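You operate a simulated robot arm through the tools that you are given. There is no shell and no other tool. Be economical: measure what you need, move in short steps, check, and stop when the job is done.

The job below is to be done with a simulated robot arm. You get a single attempt, and the scene is never put back.

## Task
Put one of the end clips from the top of the drill bench on the cover plate there.

Only the result counts: the job must be done as asked and must still hold three seconds after the hand-in. Knocking over, shifting, dropping, spilling or breaking anything else fails it. A push-on lid holds only when it is set on centred and level and pressed home; a screw cap is set on level and turned clockwise until tight.

## Robot
A 7-joint arm with a two-finger parallel gripper, fixed in place. Base frame: the origin is at the foot of the arm, x ahead of it, y to its left, z up; the work surface is at about z = 0. Lengths are in mm, angles in degrees, forces in N, time in s.
With the tool pointing down near the work surface it reaches from about 220 to 580 mm from the base axis. Its first joint turns from -66.0 to 66.0 degrees. Payload 2.5 kg.
The TCP is the grasp point between the finger pads, 23 mm short of the fingertips. In the tool frame z runs along the fingers and y along their closing line. The gripper opens to 94 mm. The fingers are 38 mm wide and 10 mm thick; the gripper's body (54 by 96 mm) begins 39 mm behind the TCP.
Orientation is that of the tool frame in the base frame, as a unit quaternion [x, y, z, w]. With the fingers straight down and closing along the base's y, the tool's x points along the base's -x, its y along +y and its z along -z.

## Interface
- The arm moves only by the tool send_rows. Its argument "increments" is a list of rows, each a list of 7 numbers: the finger opening in m, from 0 to 0.094, then the shift along the tool's x, y, z in m, then the turn, a rotation vector about the tool's x, y, z in degrees. In form: [[claw, tx, ty, tz, wx, wy, wz], ...]. A call has 1 to 10 rows; each row is the pose to reach, as a shift and turn from the pose commanded when the call began, along the tool's axes at that moment. A row lasts 0.2 s, in which the tool goes at most 50 mm and 8.6 degrees; a call with a longer step from one row to the next is refused whole, and so is a gripper value outside its range. Where a pose cannot be reached the arm comes as near as it can. A force on the tool above 40 N (or 10 N above the force at the start of the call, whichever is more), or a blocked arm, ends the call early, and 0.2 s more pass. The fingers move at their own pace (about 108 mm/s each) and stop on an object; they squeeze with about 23 N. The grip force told is the motor's: it shows also when the fingers shut on nothing. Time passes only in rows, and 0.2 s behind the last, so rows that repeat a pose let the fingers close. It gives the time, the measured TCP pose, the force on the tool (base axes), the opening and the grip force at its end, in the units of the frame above (readings bear some noise).
- Cameras (640 x 400 px; columns grow to the right, rows downward): "scene" is fixed at [96.2, -407.1, 524.2]; the picture's right is [0.94, -0.33, 0.00], its down [-0.24, -0.70, -0.67] and it looks along [0.22, 0.63, -0.74] (base axes); focal length 239 px, centre (320, 200). "wrist" rides on the gripper at [-39, 0, -44] in the tool frame; the picture's right is [0.00, -1.00, 0.00], its down [0.97, 0.00, -0.24] and it looks along [0.24, 0.00, 0.97] (tool axes); focal length 218 px, centre (320, 200). There is no depth. A picture from a camera that has moved, and an enlarged one, comes with that camera's place and axes in the base frame and with its lens.
- get_image(camera): a new picture of that camera. No time passes.
- zoom(camera, box): a new picture of the part [left, top, right, bottom] of that camera's present view, enlarged. No time passes.
- job_done(): hands the job in; it is judged then, once.

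Work in short steps. Places have to be worked out from the pictures, the camera data and where the tool is seen: move nearer, look again, correct. Check each grasp and each placing, and mend what went wrong. You have 90 turns and 42 pictures in all, those below and enlarged ones among them. Open the gripper and draw the arm clear of the work before you hand the job in, unless the task says otherwise; then end with one line.

The tools are called after "Emit:" by a JSON object that holds its "fn" and its "kwargs". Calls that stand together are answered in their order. send_rows: Moves the arm, as the interface text tells. Its arguments: {"type":"object","properties":{"increments":{"type":"array","items":{"type":"array","items":{"type":"number"}}}},"required":["increments"]} The other tools are called the same way: get_image (camera) takes a picture; zoom (camera, box) takes an enlarged picture of a part of a camera's view; job_done () hands the job in.

At the start:

```text
t: 0.0
position: [365.6, 153.1, 267.2]
tcp_rot: [0.0, 1.0, 0.0, 0.001]
contact_force: [-0.4, -0.3, 0.9]
finger_gap: 94.0
grasp_force: 0.1
```

scene: 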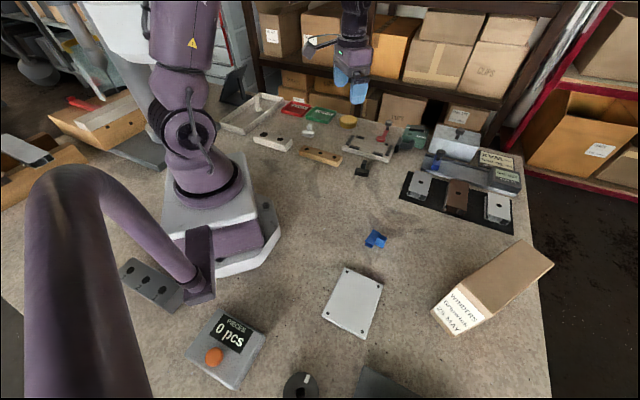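
wrist: 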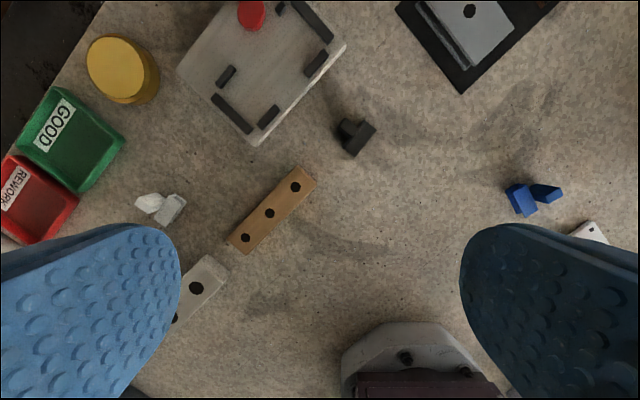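

I'll look closer at the small clip-like parts and the plate before deciding which is which.

Emit:
{"fn": "zoom", "kwargs": {"camera": "scene", "box": [220, 80, 420, 205]}}

Emit:
{"fn": "zoom", "kwargs": {"camera": "scene", "box": [300, 210, 460, 310]}}

Emit:
{"fn": "zoom", "kwargs": {"camera": "scene", "box": [340, 100, 540, 225]}}

```text
3.20 times, centred on (320, 142) of scene
camera zoom: at [96.2, -407.1, 524.2], right [0.94, -0.33, 0.0], down [-0.24, -0.7, -0.67], along [0.22, 0.63, -0.74], focal length 766 px, centre (320, 384)
```

zoom: 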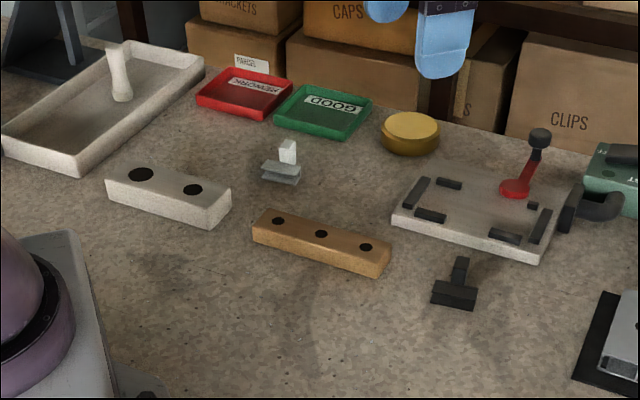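

```text
4.00 times, centred on (380, 260) of scene
camera zoom: at [96.2, -407.1, 524.2], right [0.94, -0.33, 0.0], down [-0.24, -0.7, -0.67], along [0.22, 0.63, -0.74], focal length 958 px, centre (80, -40)
```

zoom: 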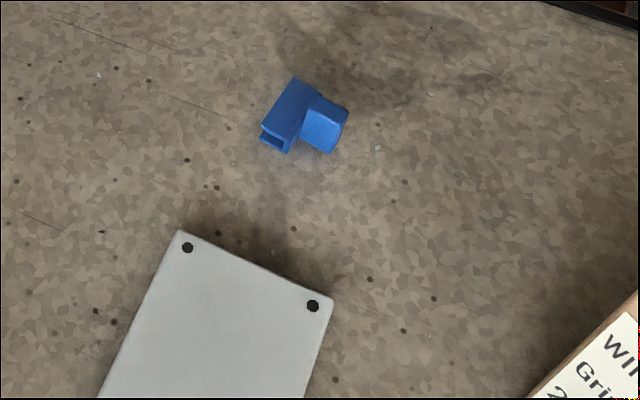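

```text
3.20 times, centred on (440, 162) of scene
camera zoom: at [96.2, -407.1, 524.2], right [0.94, -0.33, 0.0], down [-0.24, -0.7, -0.67], along [0.22, 0.63, -0.74], focal length 766 px, centre (-64, 320)
```

zoom: 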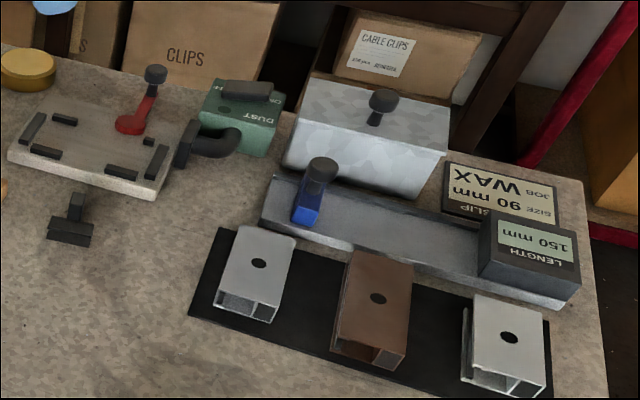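

The blue, black and white parts are all the same kind of clip. The blue one lies near (333,-138), and the four-hole cover plate is near (223,-261). I'll go above the blue clip to measure it.

Emit:
{"fn": "send_rows", "kwargs": {"increments": [[0.094, 0.003, -0.036, 0.01, 0, 0, 0], [0.094, 0.006, -0.072, 0.02, 0, 0, 0], [0.094, 0.009, -0.108, 0.03, 0, 0, 0], [0.094, 0.012, -0.144, 0.04, 0, 0, 0], [0.094, 0.015, -0.18, 0.05, 0, 0, 0], [0.094, 0.018, -0.216, 0.06, 0, 0, 0], [0.094, 0.021, -0.252, 0.07, 0, 0, 0], [0.094, 0.025, -0.291, 0.08, 0, 0, 0], [0.094, 0.025, -0.291, 0.08, 0, 0, 0]]}}

Emit:
{"fn": "get_image", "kwargs": {"camera": "wrist"}}

```text
t: 2.0
position: [338.4, -137.7, 189.2]
tcp_rot: [-0.001, 1.0, 0.0, 0.001]
contact_force: [-0.3, -1.4, -0.2]
finger_gap: 94.1
grasp_force: 0.1
```

```text
36 pictures are left
camera wrist: at [377.6, -138.2, 234.5], right [0.0, -1.0, 0.0], down [-0.97, 0.0, 0.24], along [-0.24, 0.0, -0.97], focal length 218 px, centre (320, 200)
```

wrist: 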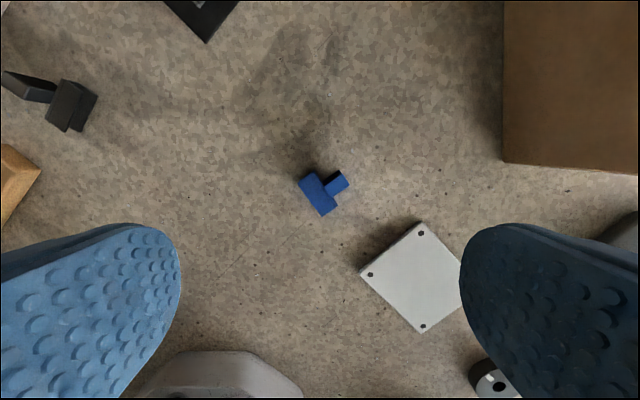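

Emit:
{"fn": "zoom", "kwargs": {"camera": "wrist", "box": [270, 150, 430, 250]}}

```text
4.00 times, centred on (350, 200) of wrist
camera zoom: at [377.6, -138.2, 234.5], right [0.0, -1.0, 0.0], down [-0.97, 0.0, 0.24], along [-0.24, 0.0, -0.97], focal length 873 px, centre (200, 200)
```

zoom: 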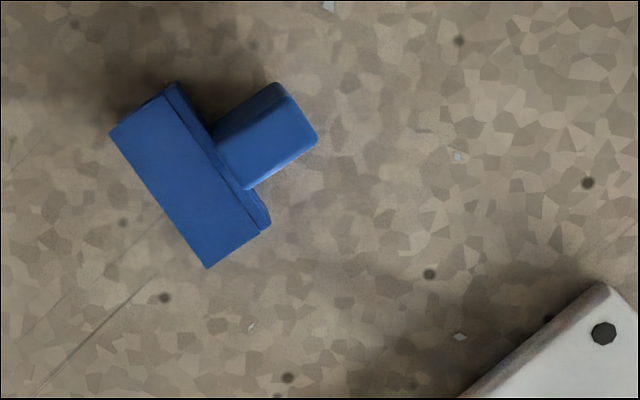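

The clip's bar is about 42×17 mm, centred near (331,-136) and lying about 34° from base x, with its tab to one side. I'll turn the tool 56° so it closes along the bar's length, come down to z≈109, and look again.

Emit:
{"fn": "send_rows", "kwargs": {"increments": [[0.094, 0.001, 0.0002, 0.01, 0, 0, 8], [0.094, 0.002, 0.0005, 0.02, 0, 0, 16], [0.094, 0.003, 0.0008, 0.03, 0, 0, 24], [0.094, 0.004, 0.001, 0.04, 0, 0, 32], [0.094, 0.005, 0.0012, 0.055, 0, 0, 40], [0.094, 0.006, 0.0014, 0.07, 0, 0, 48], [0.094, 0.0074, 0.0017, 0.08, 0, 0, 56], [0.094, 0.0074, 0.0017, 0.08, 0, 0, 56]]}}

Emit:
{"fn": "get_image", "kwargs": {"camera": "wrist"}}

Emit:
{"fn": "get_image", "kwargs": {"camera": "scene"}}

```text
t: 3.8
position: [334.2, -137.0, 107.9]
tcp_rot: [0.471, 0.882, 0.0, 0.0]
contact_force: [0.4, -0.3, 0.3]
finger_gap: 94.1
grasp_force: 0.1
```

```text
34 pictures are left
camera wrist: at [354.8, -168.2, 152.7], right [-0.83, -0.56, 0.0], down [-0.54, 0.81, 0.24], along [-0.13, 0.2, -0.97], focal length 218 px, centre (320, 200)
```

wrist: 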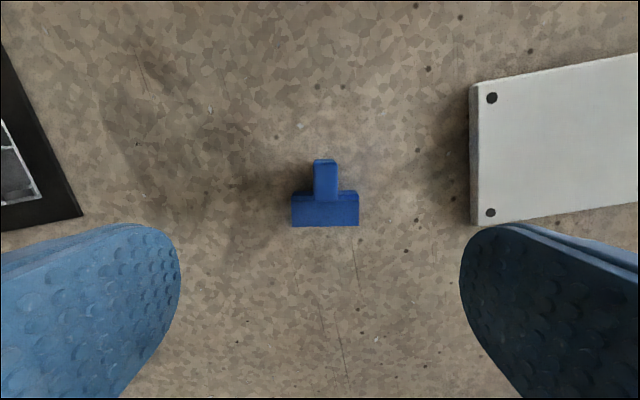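

```text
33 pictures are left
```

scene: 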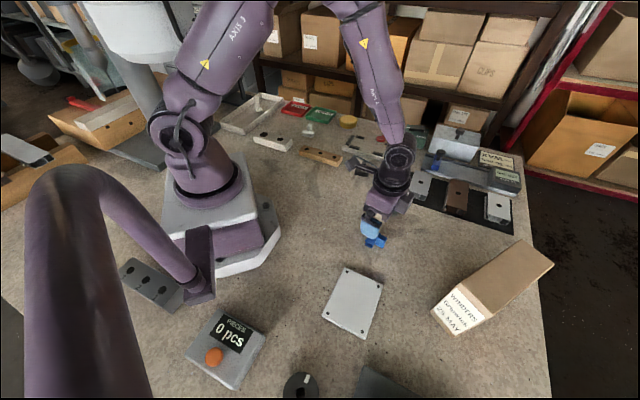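

The clip is square between the fingers, about 3 mm toward -tool y. I'll correct that, narrow to 70 mm and come down partway.

Emit:
{"fn": "send_rows", "kwargs": {"increments": [[0.08, 0.0003, -0.0014, 0.02, 0, 0, 0], [0.07, 0.0006, -0.0028, 0.04, 0, 0, 0], [0.07, 0.0006, -0.0028, 0.056, 0, 0, 0], [0.07, 0.0006, -0.0028, 0.056, 0, 0, 0]]}}

Emit:
{"fn": "get_image", "kwargs": {"camera": "wrist"}}

Emit:
{"fn": "zoom", "kwargs": {"camera": "scene", "box": [320, 180, 440, 255]}}

```text
t: 4.8
position: [330.9, -139.3, 52.8]
tcp_rot: [0.469, 0.883, 0.001, 0.0]
contact_force: [-0.6, 0.5, -0.4]
finger_gap: 69.8
grasp_force: 0.1
```

```text
32 pictures are left
camera wrist: at [351.9, -169.6, 96.7], right [-0.83, -0.56, 0.0], down [-0.54, 0.8, 0.24], along [-0.13, 0.2, -0.97], focal length 218 px, centre (320, 200)
```

wrist: 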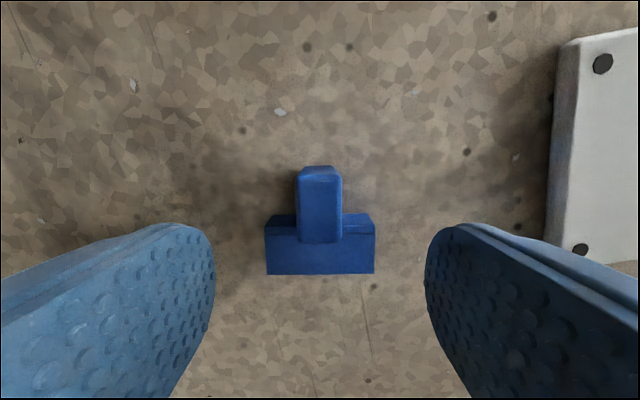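

```text
5.33 times, centred on (380, 218) of scene
camera zoom: at [96.2, -407.1, 524.2], right [0.94, -0.33, 0.0], down [-0.24, -0.7, -0.67], along [0.22, 0.63, -0.74], focal length 1277 px, centre (0, 107)
```

zoom: 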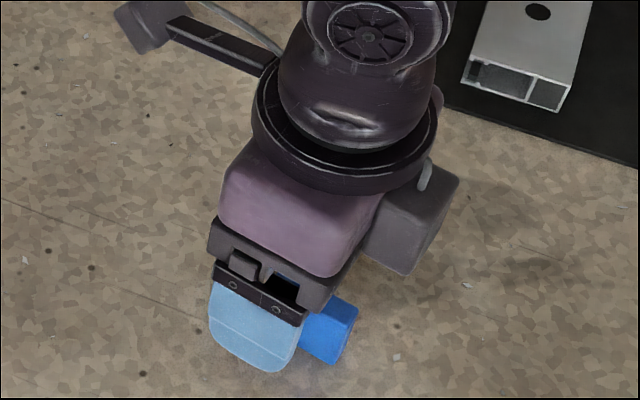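

The clip is centred between the fingers. Next I'll come down to TCP z≈27, with the tips about 4 mm above the bench, and close.

Emit:
{"fn": "send_rows", "kwargs": {"increments": [[0.07, 0.001, 0, 0.013, 0, 0, 0], [0.07, 0.001, 0, 0.0255, 0, 0, 0], [0.07, 0.001, 0, 0.0255, 0, 0, 0], [0.03, 0.001, 0, 0.0255, 0, 0, 0], [0.03, 0.001, 0, 0.0255, 0, 0, 0], [0.03, 0.001, 0, 0.0255, 0, 0, 0]]}}

Emit:
{"fn": "get_image", "kwargs": {"camera": "wrist"}}

```text
t: 6.2
position: [331.0, -136.3, 26.6]
tcp_rot: [0.47, 0.883, 0.001, 0.001]
contact_force: [-0.5, -0.1, -0.3]
finger_gap: 43.0
grasp_force: 23.2
```

```text
30 pictures are left
camera wrist: at [352.5, -168.5, 71.4], right [-0.83, -0.56, 0.0], down [-0.54, 0.8, 0.24], along [-0.13, 0.2, -0.97], focal length 218 px, centre (320, 200)
```

wrist: 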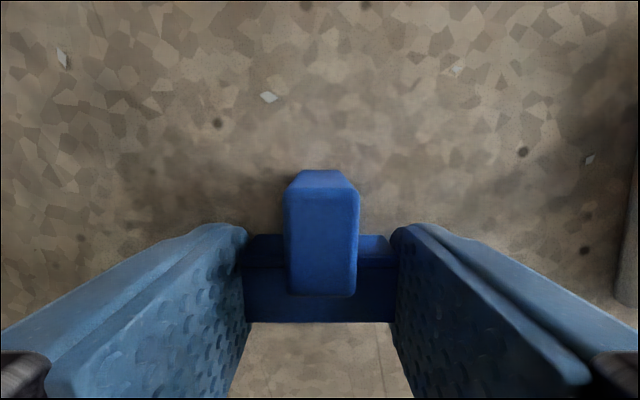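

The fingers stopped on the clip at 43 mm with 23 N. I'll lift it 110 mm and carry it partway to the plate, so the wrist camera still sees the plate.

Emit:
{"fn": "send_rows", "kwargs": {"increments": [[0.03, 0, 0, -0.01, 0, 0, 0], [0.03, 0, 0, -0.04, 0, 0, 0], [0.03, 0, 0, -0.075, 0, 0, 0], [0.03, 0, 0, -0.11, 0, 0, 0], [0.03, -0.01, -0.035, -0.11, 0, 0, 0], [0.03, -0.025, -0.075, -0.11, 0, 0, 0], [0.03, -0.035, -0.115, -0.11, 0, 0, 0], [0.03, -0.0446, -0.154, -0.11, 0, 0, 0], [0.03, -0.0446, -0.154, -0.11, 0, 0, 0]]}}

Emit:
{"fn": "get_image", "kwargs": {"camera": "wrist"}}

Emit:
{"fn": "get_image", "kwargs": {"camera": "scene"}}

```text
t: 8.2
position: [226.7, -258.0, 134.4]
tcp_rot: [0.469, 0.883, 0.001, 0.0]
contact_force: [-0.8, 0.3, -0.1]
finger_gap: 42.9
grasp_force: 22.9
```

```text
29 pictures are left
camera wrist: at [247.1, -291.0, 179.2], right [-0.83, -0.56, 0.0], down [-0.54, 0.8, 0.24], along [-0.13, 0.2, -0.97], focal length 218 px, centre (320, 200)
```

wrist: 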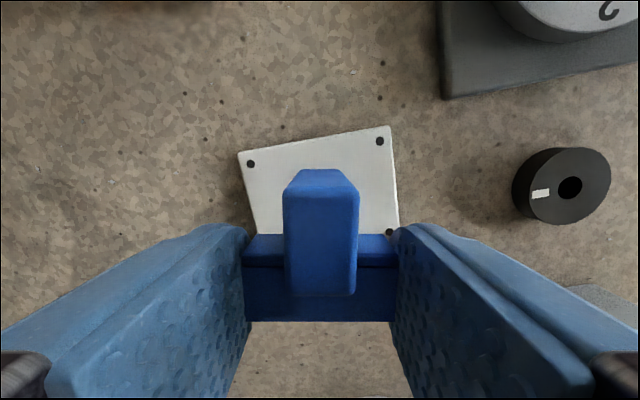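

```text
28 pictures are left
```

scene: 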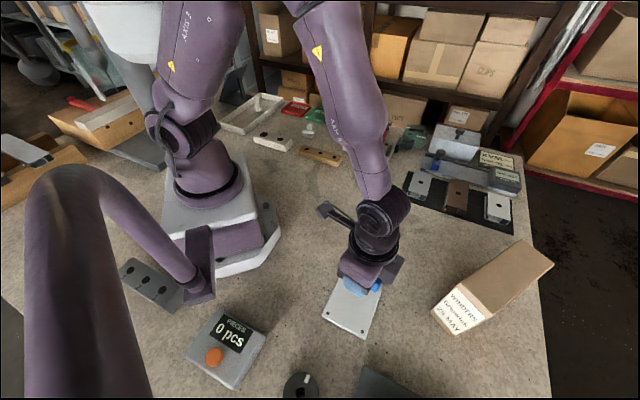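

The plate's hole pattern puts its centre at about (222,-257), and the clip is held just above that. I'll centre it slightly better and come down to about 12 mm above bench-grasp height.

Emit:
{"fn": "send_rows", "kwargs": {"increments": [[0.03, 0.003, -0.002, -0.0, 0, 0, 0], [0.03, 0.005, -0.002, 0.03, 0, 0, 0], [0.03, 0.005, -0.002, 0.06, 0, 0, 0], [0.03, 0.005, -0.002, 0.085, 0, 0, 0], [0.03, 0.005, -0.002, 0.095, 0, 0, 0], [0.03, 0.005, -0.002, 0.095, 0, 0, 0]]}}

Emit:
{"fn": "zoom", "kwargs": {"camera": "scene", "box": [290, 220, 450, 320]}}

Emit:
{"fn": "get_image", "kwargs": {"camera": "wrist"}}

```text
t: 9.6
position: [223.8, -256.3, 40.1]
tcp_rot: [0.469, 0.883, 0.0, 0.0]
contact_force: [0.0, -0.6, -0.1]
finger_gap: 42.7
grasp_force: 22.5
```

```text
4.00 times, centred on (370, 270) of scene
camera zoom: at [96.2, -407.1, 524.2], right [0.94, -0.33, 0.0], down [-0.24, -0.7, -0.67], along [0.22, 0.63, -0.74], focal length 958 px, centre (120, -80)
```

zoom: 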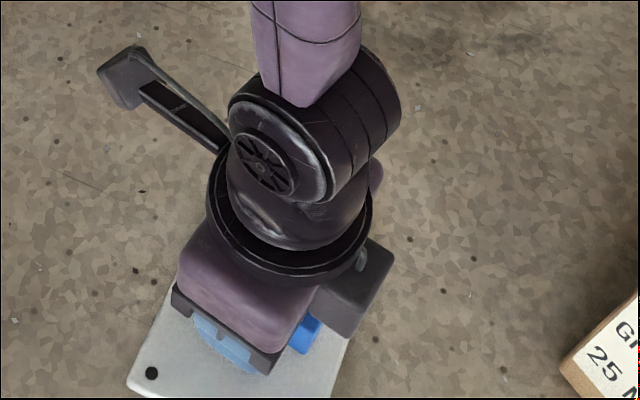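

```text
26 pictures are left
camera wrist: at [245.4, -287.4, 85.1], right [-0.83, -0.56, 0.0], down [-0.54, 0.81, 0.24], along [-0.13, 0.2, -0.97], focal length 218 px, centre (320, 200)
```

wrist: 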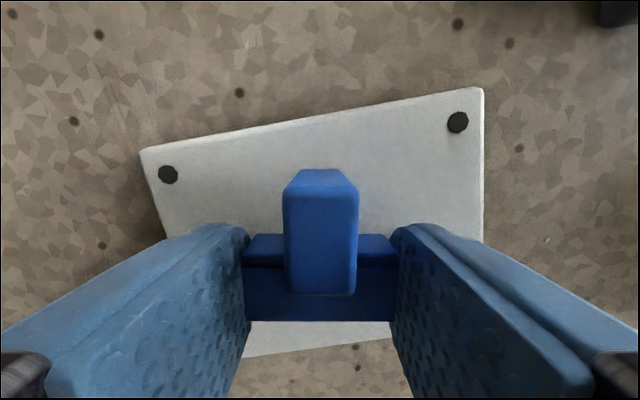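

The clip sits well over the plate's middle. I'll lower it in small steps and watch the force.

Emit:
{"fn": "send_rows", "kwargs": {"increments": [[0.03, 0, 0, 0.0015, 0, 0, 0], [0.03, 0, 0, 0.003, 0, 0, 0], [0.03, 0, 0, 0.0045, 0, 0, 0], [0.03, 0, 0, 0.0045, 0, 0, 0]]}}

```text
t: 10.6
position: [223.5, -256.4, 35.9]
tcp_rot: [0.469, 0.883, 0.0, 0.0]
contact_force: [0.2, -0.4, -0.5]
finger_gap: 42.8
grasp_force: 22.7
```

No contact yet at z≈36, so I'll go down another 2 mm.

Emit:
{"fn": "send_rows", "kwargs": {"increments": [[0.03, 0, 0, 0.001, 0, 0, 0], [0.03, 0, 0, 0.002, 0, 0, 0], [0.03, 0, 0, 0.002, 0, 0, 0]]}}

```text
t: 11.4
position: [223.1, -255.8, 34.3]
tcp_rot: [0.47, 0.883, -0.001, 0.001]
contact_force: [1.0, 0.4, -0.4]
finger_gap: 42.8
grasp_force: 23.4
```

Still no contact, so another 2 mm.

Emit:
{"fn": "send_rows", "kwargs": {"increments": [[0.03, 0, 0, 0.001, 0, 0, 0], [0.03, 0, 0, 0.002, 0, 0, 0], [0.03, 0, 0, 0.002, 0, 0, 0]]}}

```text
t: 12.2
position: [223.3, -257.5, 33.2]
tcp_rot: [0.469, 0.883, 0.0, 0.001]
contact_force: [-3.8, 5.4, 29.4]
finger_gap: 43.0
grasp_force: 23.2
```

The upward force of 29 N shows the clip is resting on the plate. I'll ease back 0.8 mm to relieve it, then open.

Emit:
{"fn": "send_rows", "kwargs": {"increments": [[0.03, 0, 0, -0.0008, 0, 0, 0], [0.03, 0, 0, -0.0008, 0, 0, 0]]}}

```text
t: 12.8
position: [222.7, -256.2, 33.9]
tcp_rot: [0.47, 0.883, 0.0, 0.001]
contact_force: [2.4, -3.1, 7.4]
finger_gap: 42.8
grasp_force: 23.1
```

The force is down to a light 7 N, so I'll open to 62 mm and rise straight up.

Emit:
{"fn": "send_rows", "kwargs": {"increments": [[0.048, 0, 0, 0, 0, 0, 0], [0.062, 0, 0, 0, 0, 0, 0], [0.062, 0, 0, 0, 0, 0, 0], [0.062, 0, 0, -0.01, 0, 0, 0], [0.062, 0, 0, -0.04, 0, 0, 0], [0.062, 0, 0, -0.08, 0, 0, 0], [0.062, 0, 0, -0.12, 0, 0, 0], [0.062, 0, 0, -0.12, 0, 0, 0]]}}

Emit:
{"fn": "get_image", "kwargs": {"camera": "wrist"}}

```text
t: 14.6
position: [223.0, -257.4, 154.2]
tcp_rot: [0.47, 0.883, 0.0, 0.001]
contact_force: [0.9, 0.4, -0.7]
finger_gap: 61.8
grasp_force: 0.1
```

```text
25 pictures are left
camera wrist: at [245.4, -289.5, 198.3], right [-0.83, -0.56, 0.0], down [-0.54, 0.8, 0.24], along [-0.13, 0.2, -0.97], focal length 218 px, centre (320, 200)
```

wrist: 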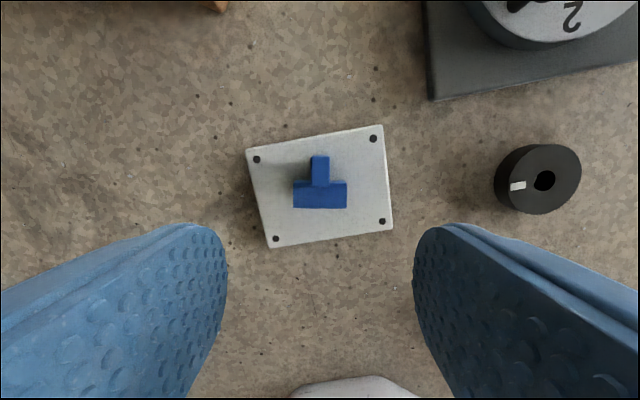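

The clip rests on the middle of the plate, and the plate hasn't visibly moved. Now I'll draw the arm up and clear and take a last look.

Emit:
{"fn": "send_rows", "kwargs": {"increments": [[0.062, 0, 0.0, -0.04, 0, 0, 0], [0.062, 0, 0.03, -0.06, 0, 0, 0], [0.062, 0.02, 0.07, -0.08, 0, 0, 0], [0.062, 0.04, 0.11, -0.08, 0, 0, 0], [0.062, 0.06, 0.15, -0.08, 0, 0, 0], [0.062, 0.06, 0.15, -0.08, 0, 0, 0]]}}

Emit:
{"fn": "get_image", "kwargs": {"camera": "scene"}}

```text
t: 16.0
position: [312.9, -122.1, 233.5]
tcp_rot: [0.47, 0.883, 0.001, 0.0]
contact_force: [-0.4, 0.1, 0.0]
finger_gap: 62.0
grasp_force: 0.1
```

```text
24 pictures are left
```

scene: 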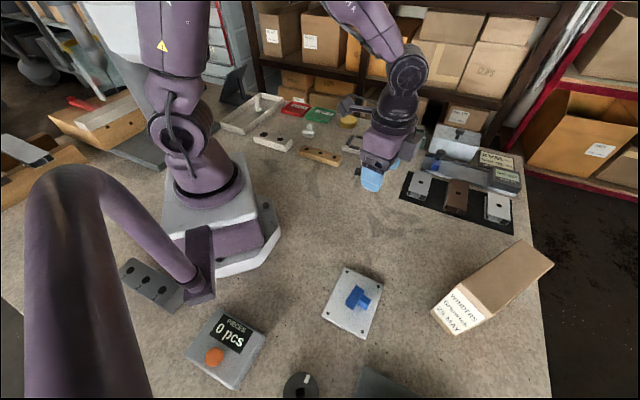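

The clip lies flat on the cover plate, everything else looks unmoved, and the arm is clear. I'm handing the job in.

Emit:
{"fn": "job_done", "kwargs": {}}

```text
The job is handed in.
```

The blue end clip is resting on the middle of the cover plate, the gripper is open and the arm is clear; the job is handed in.
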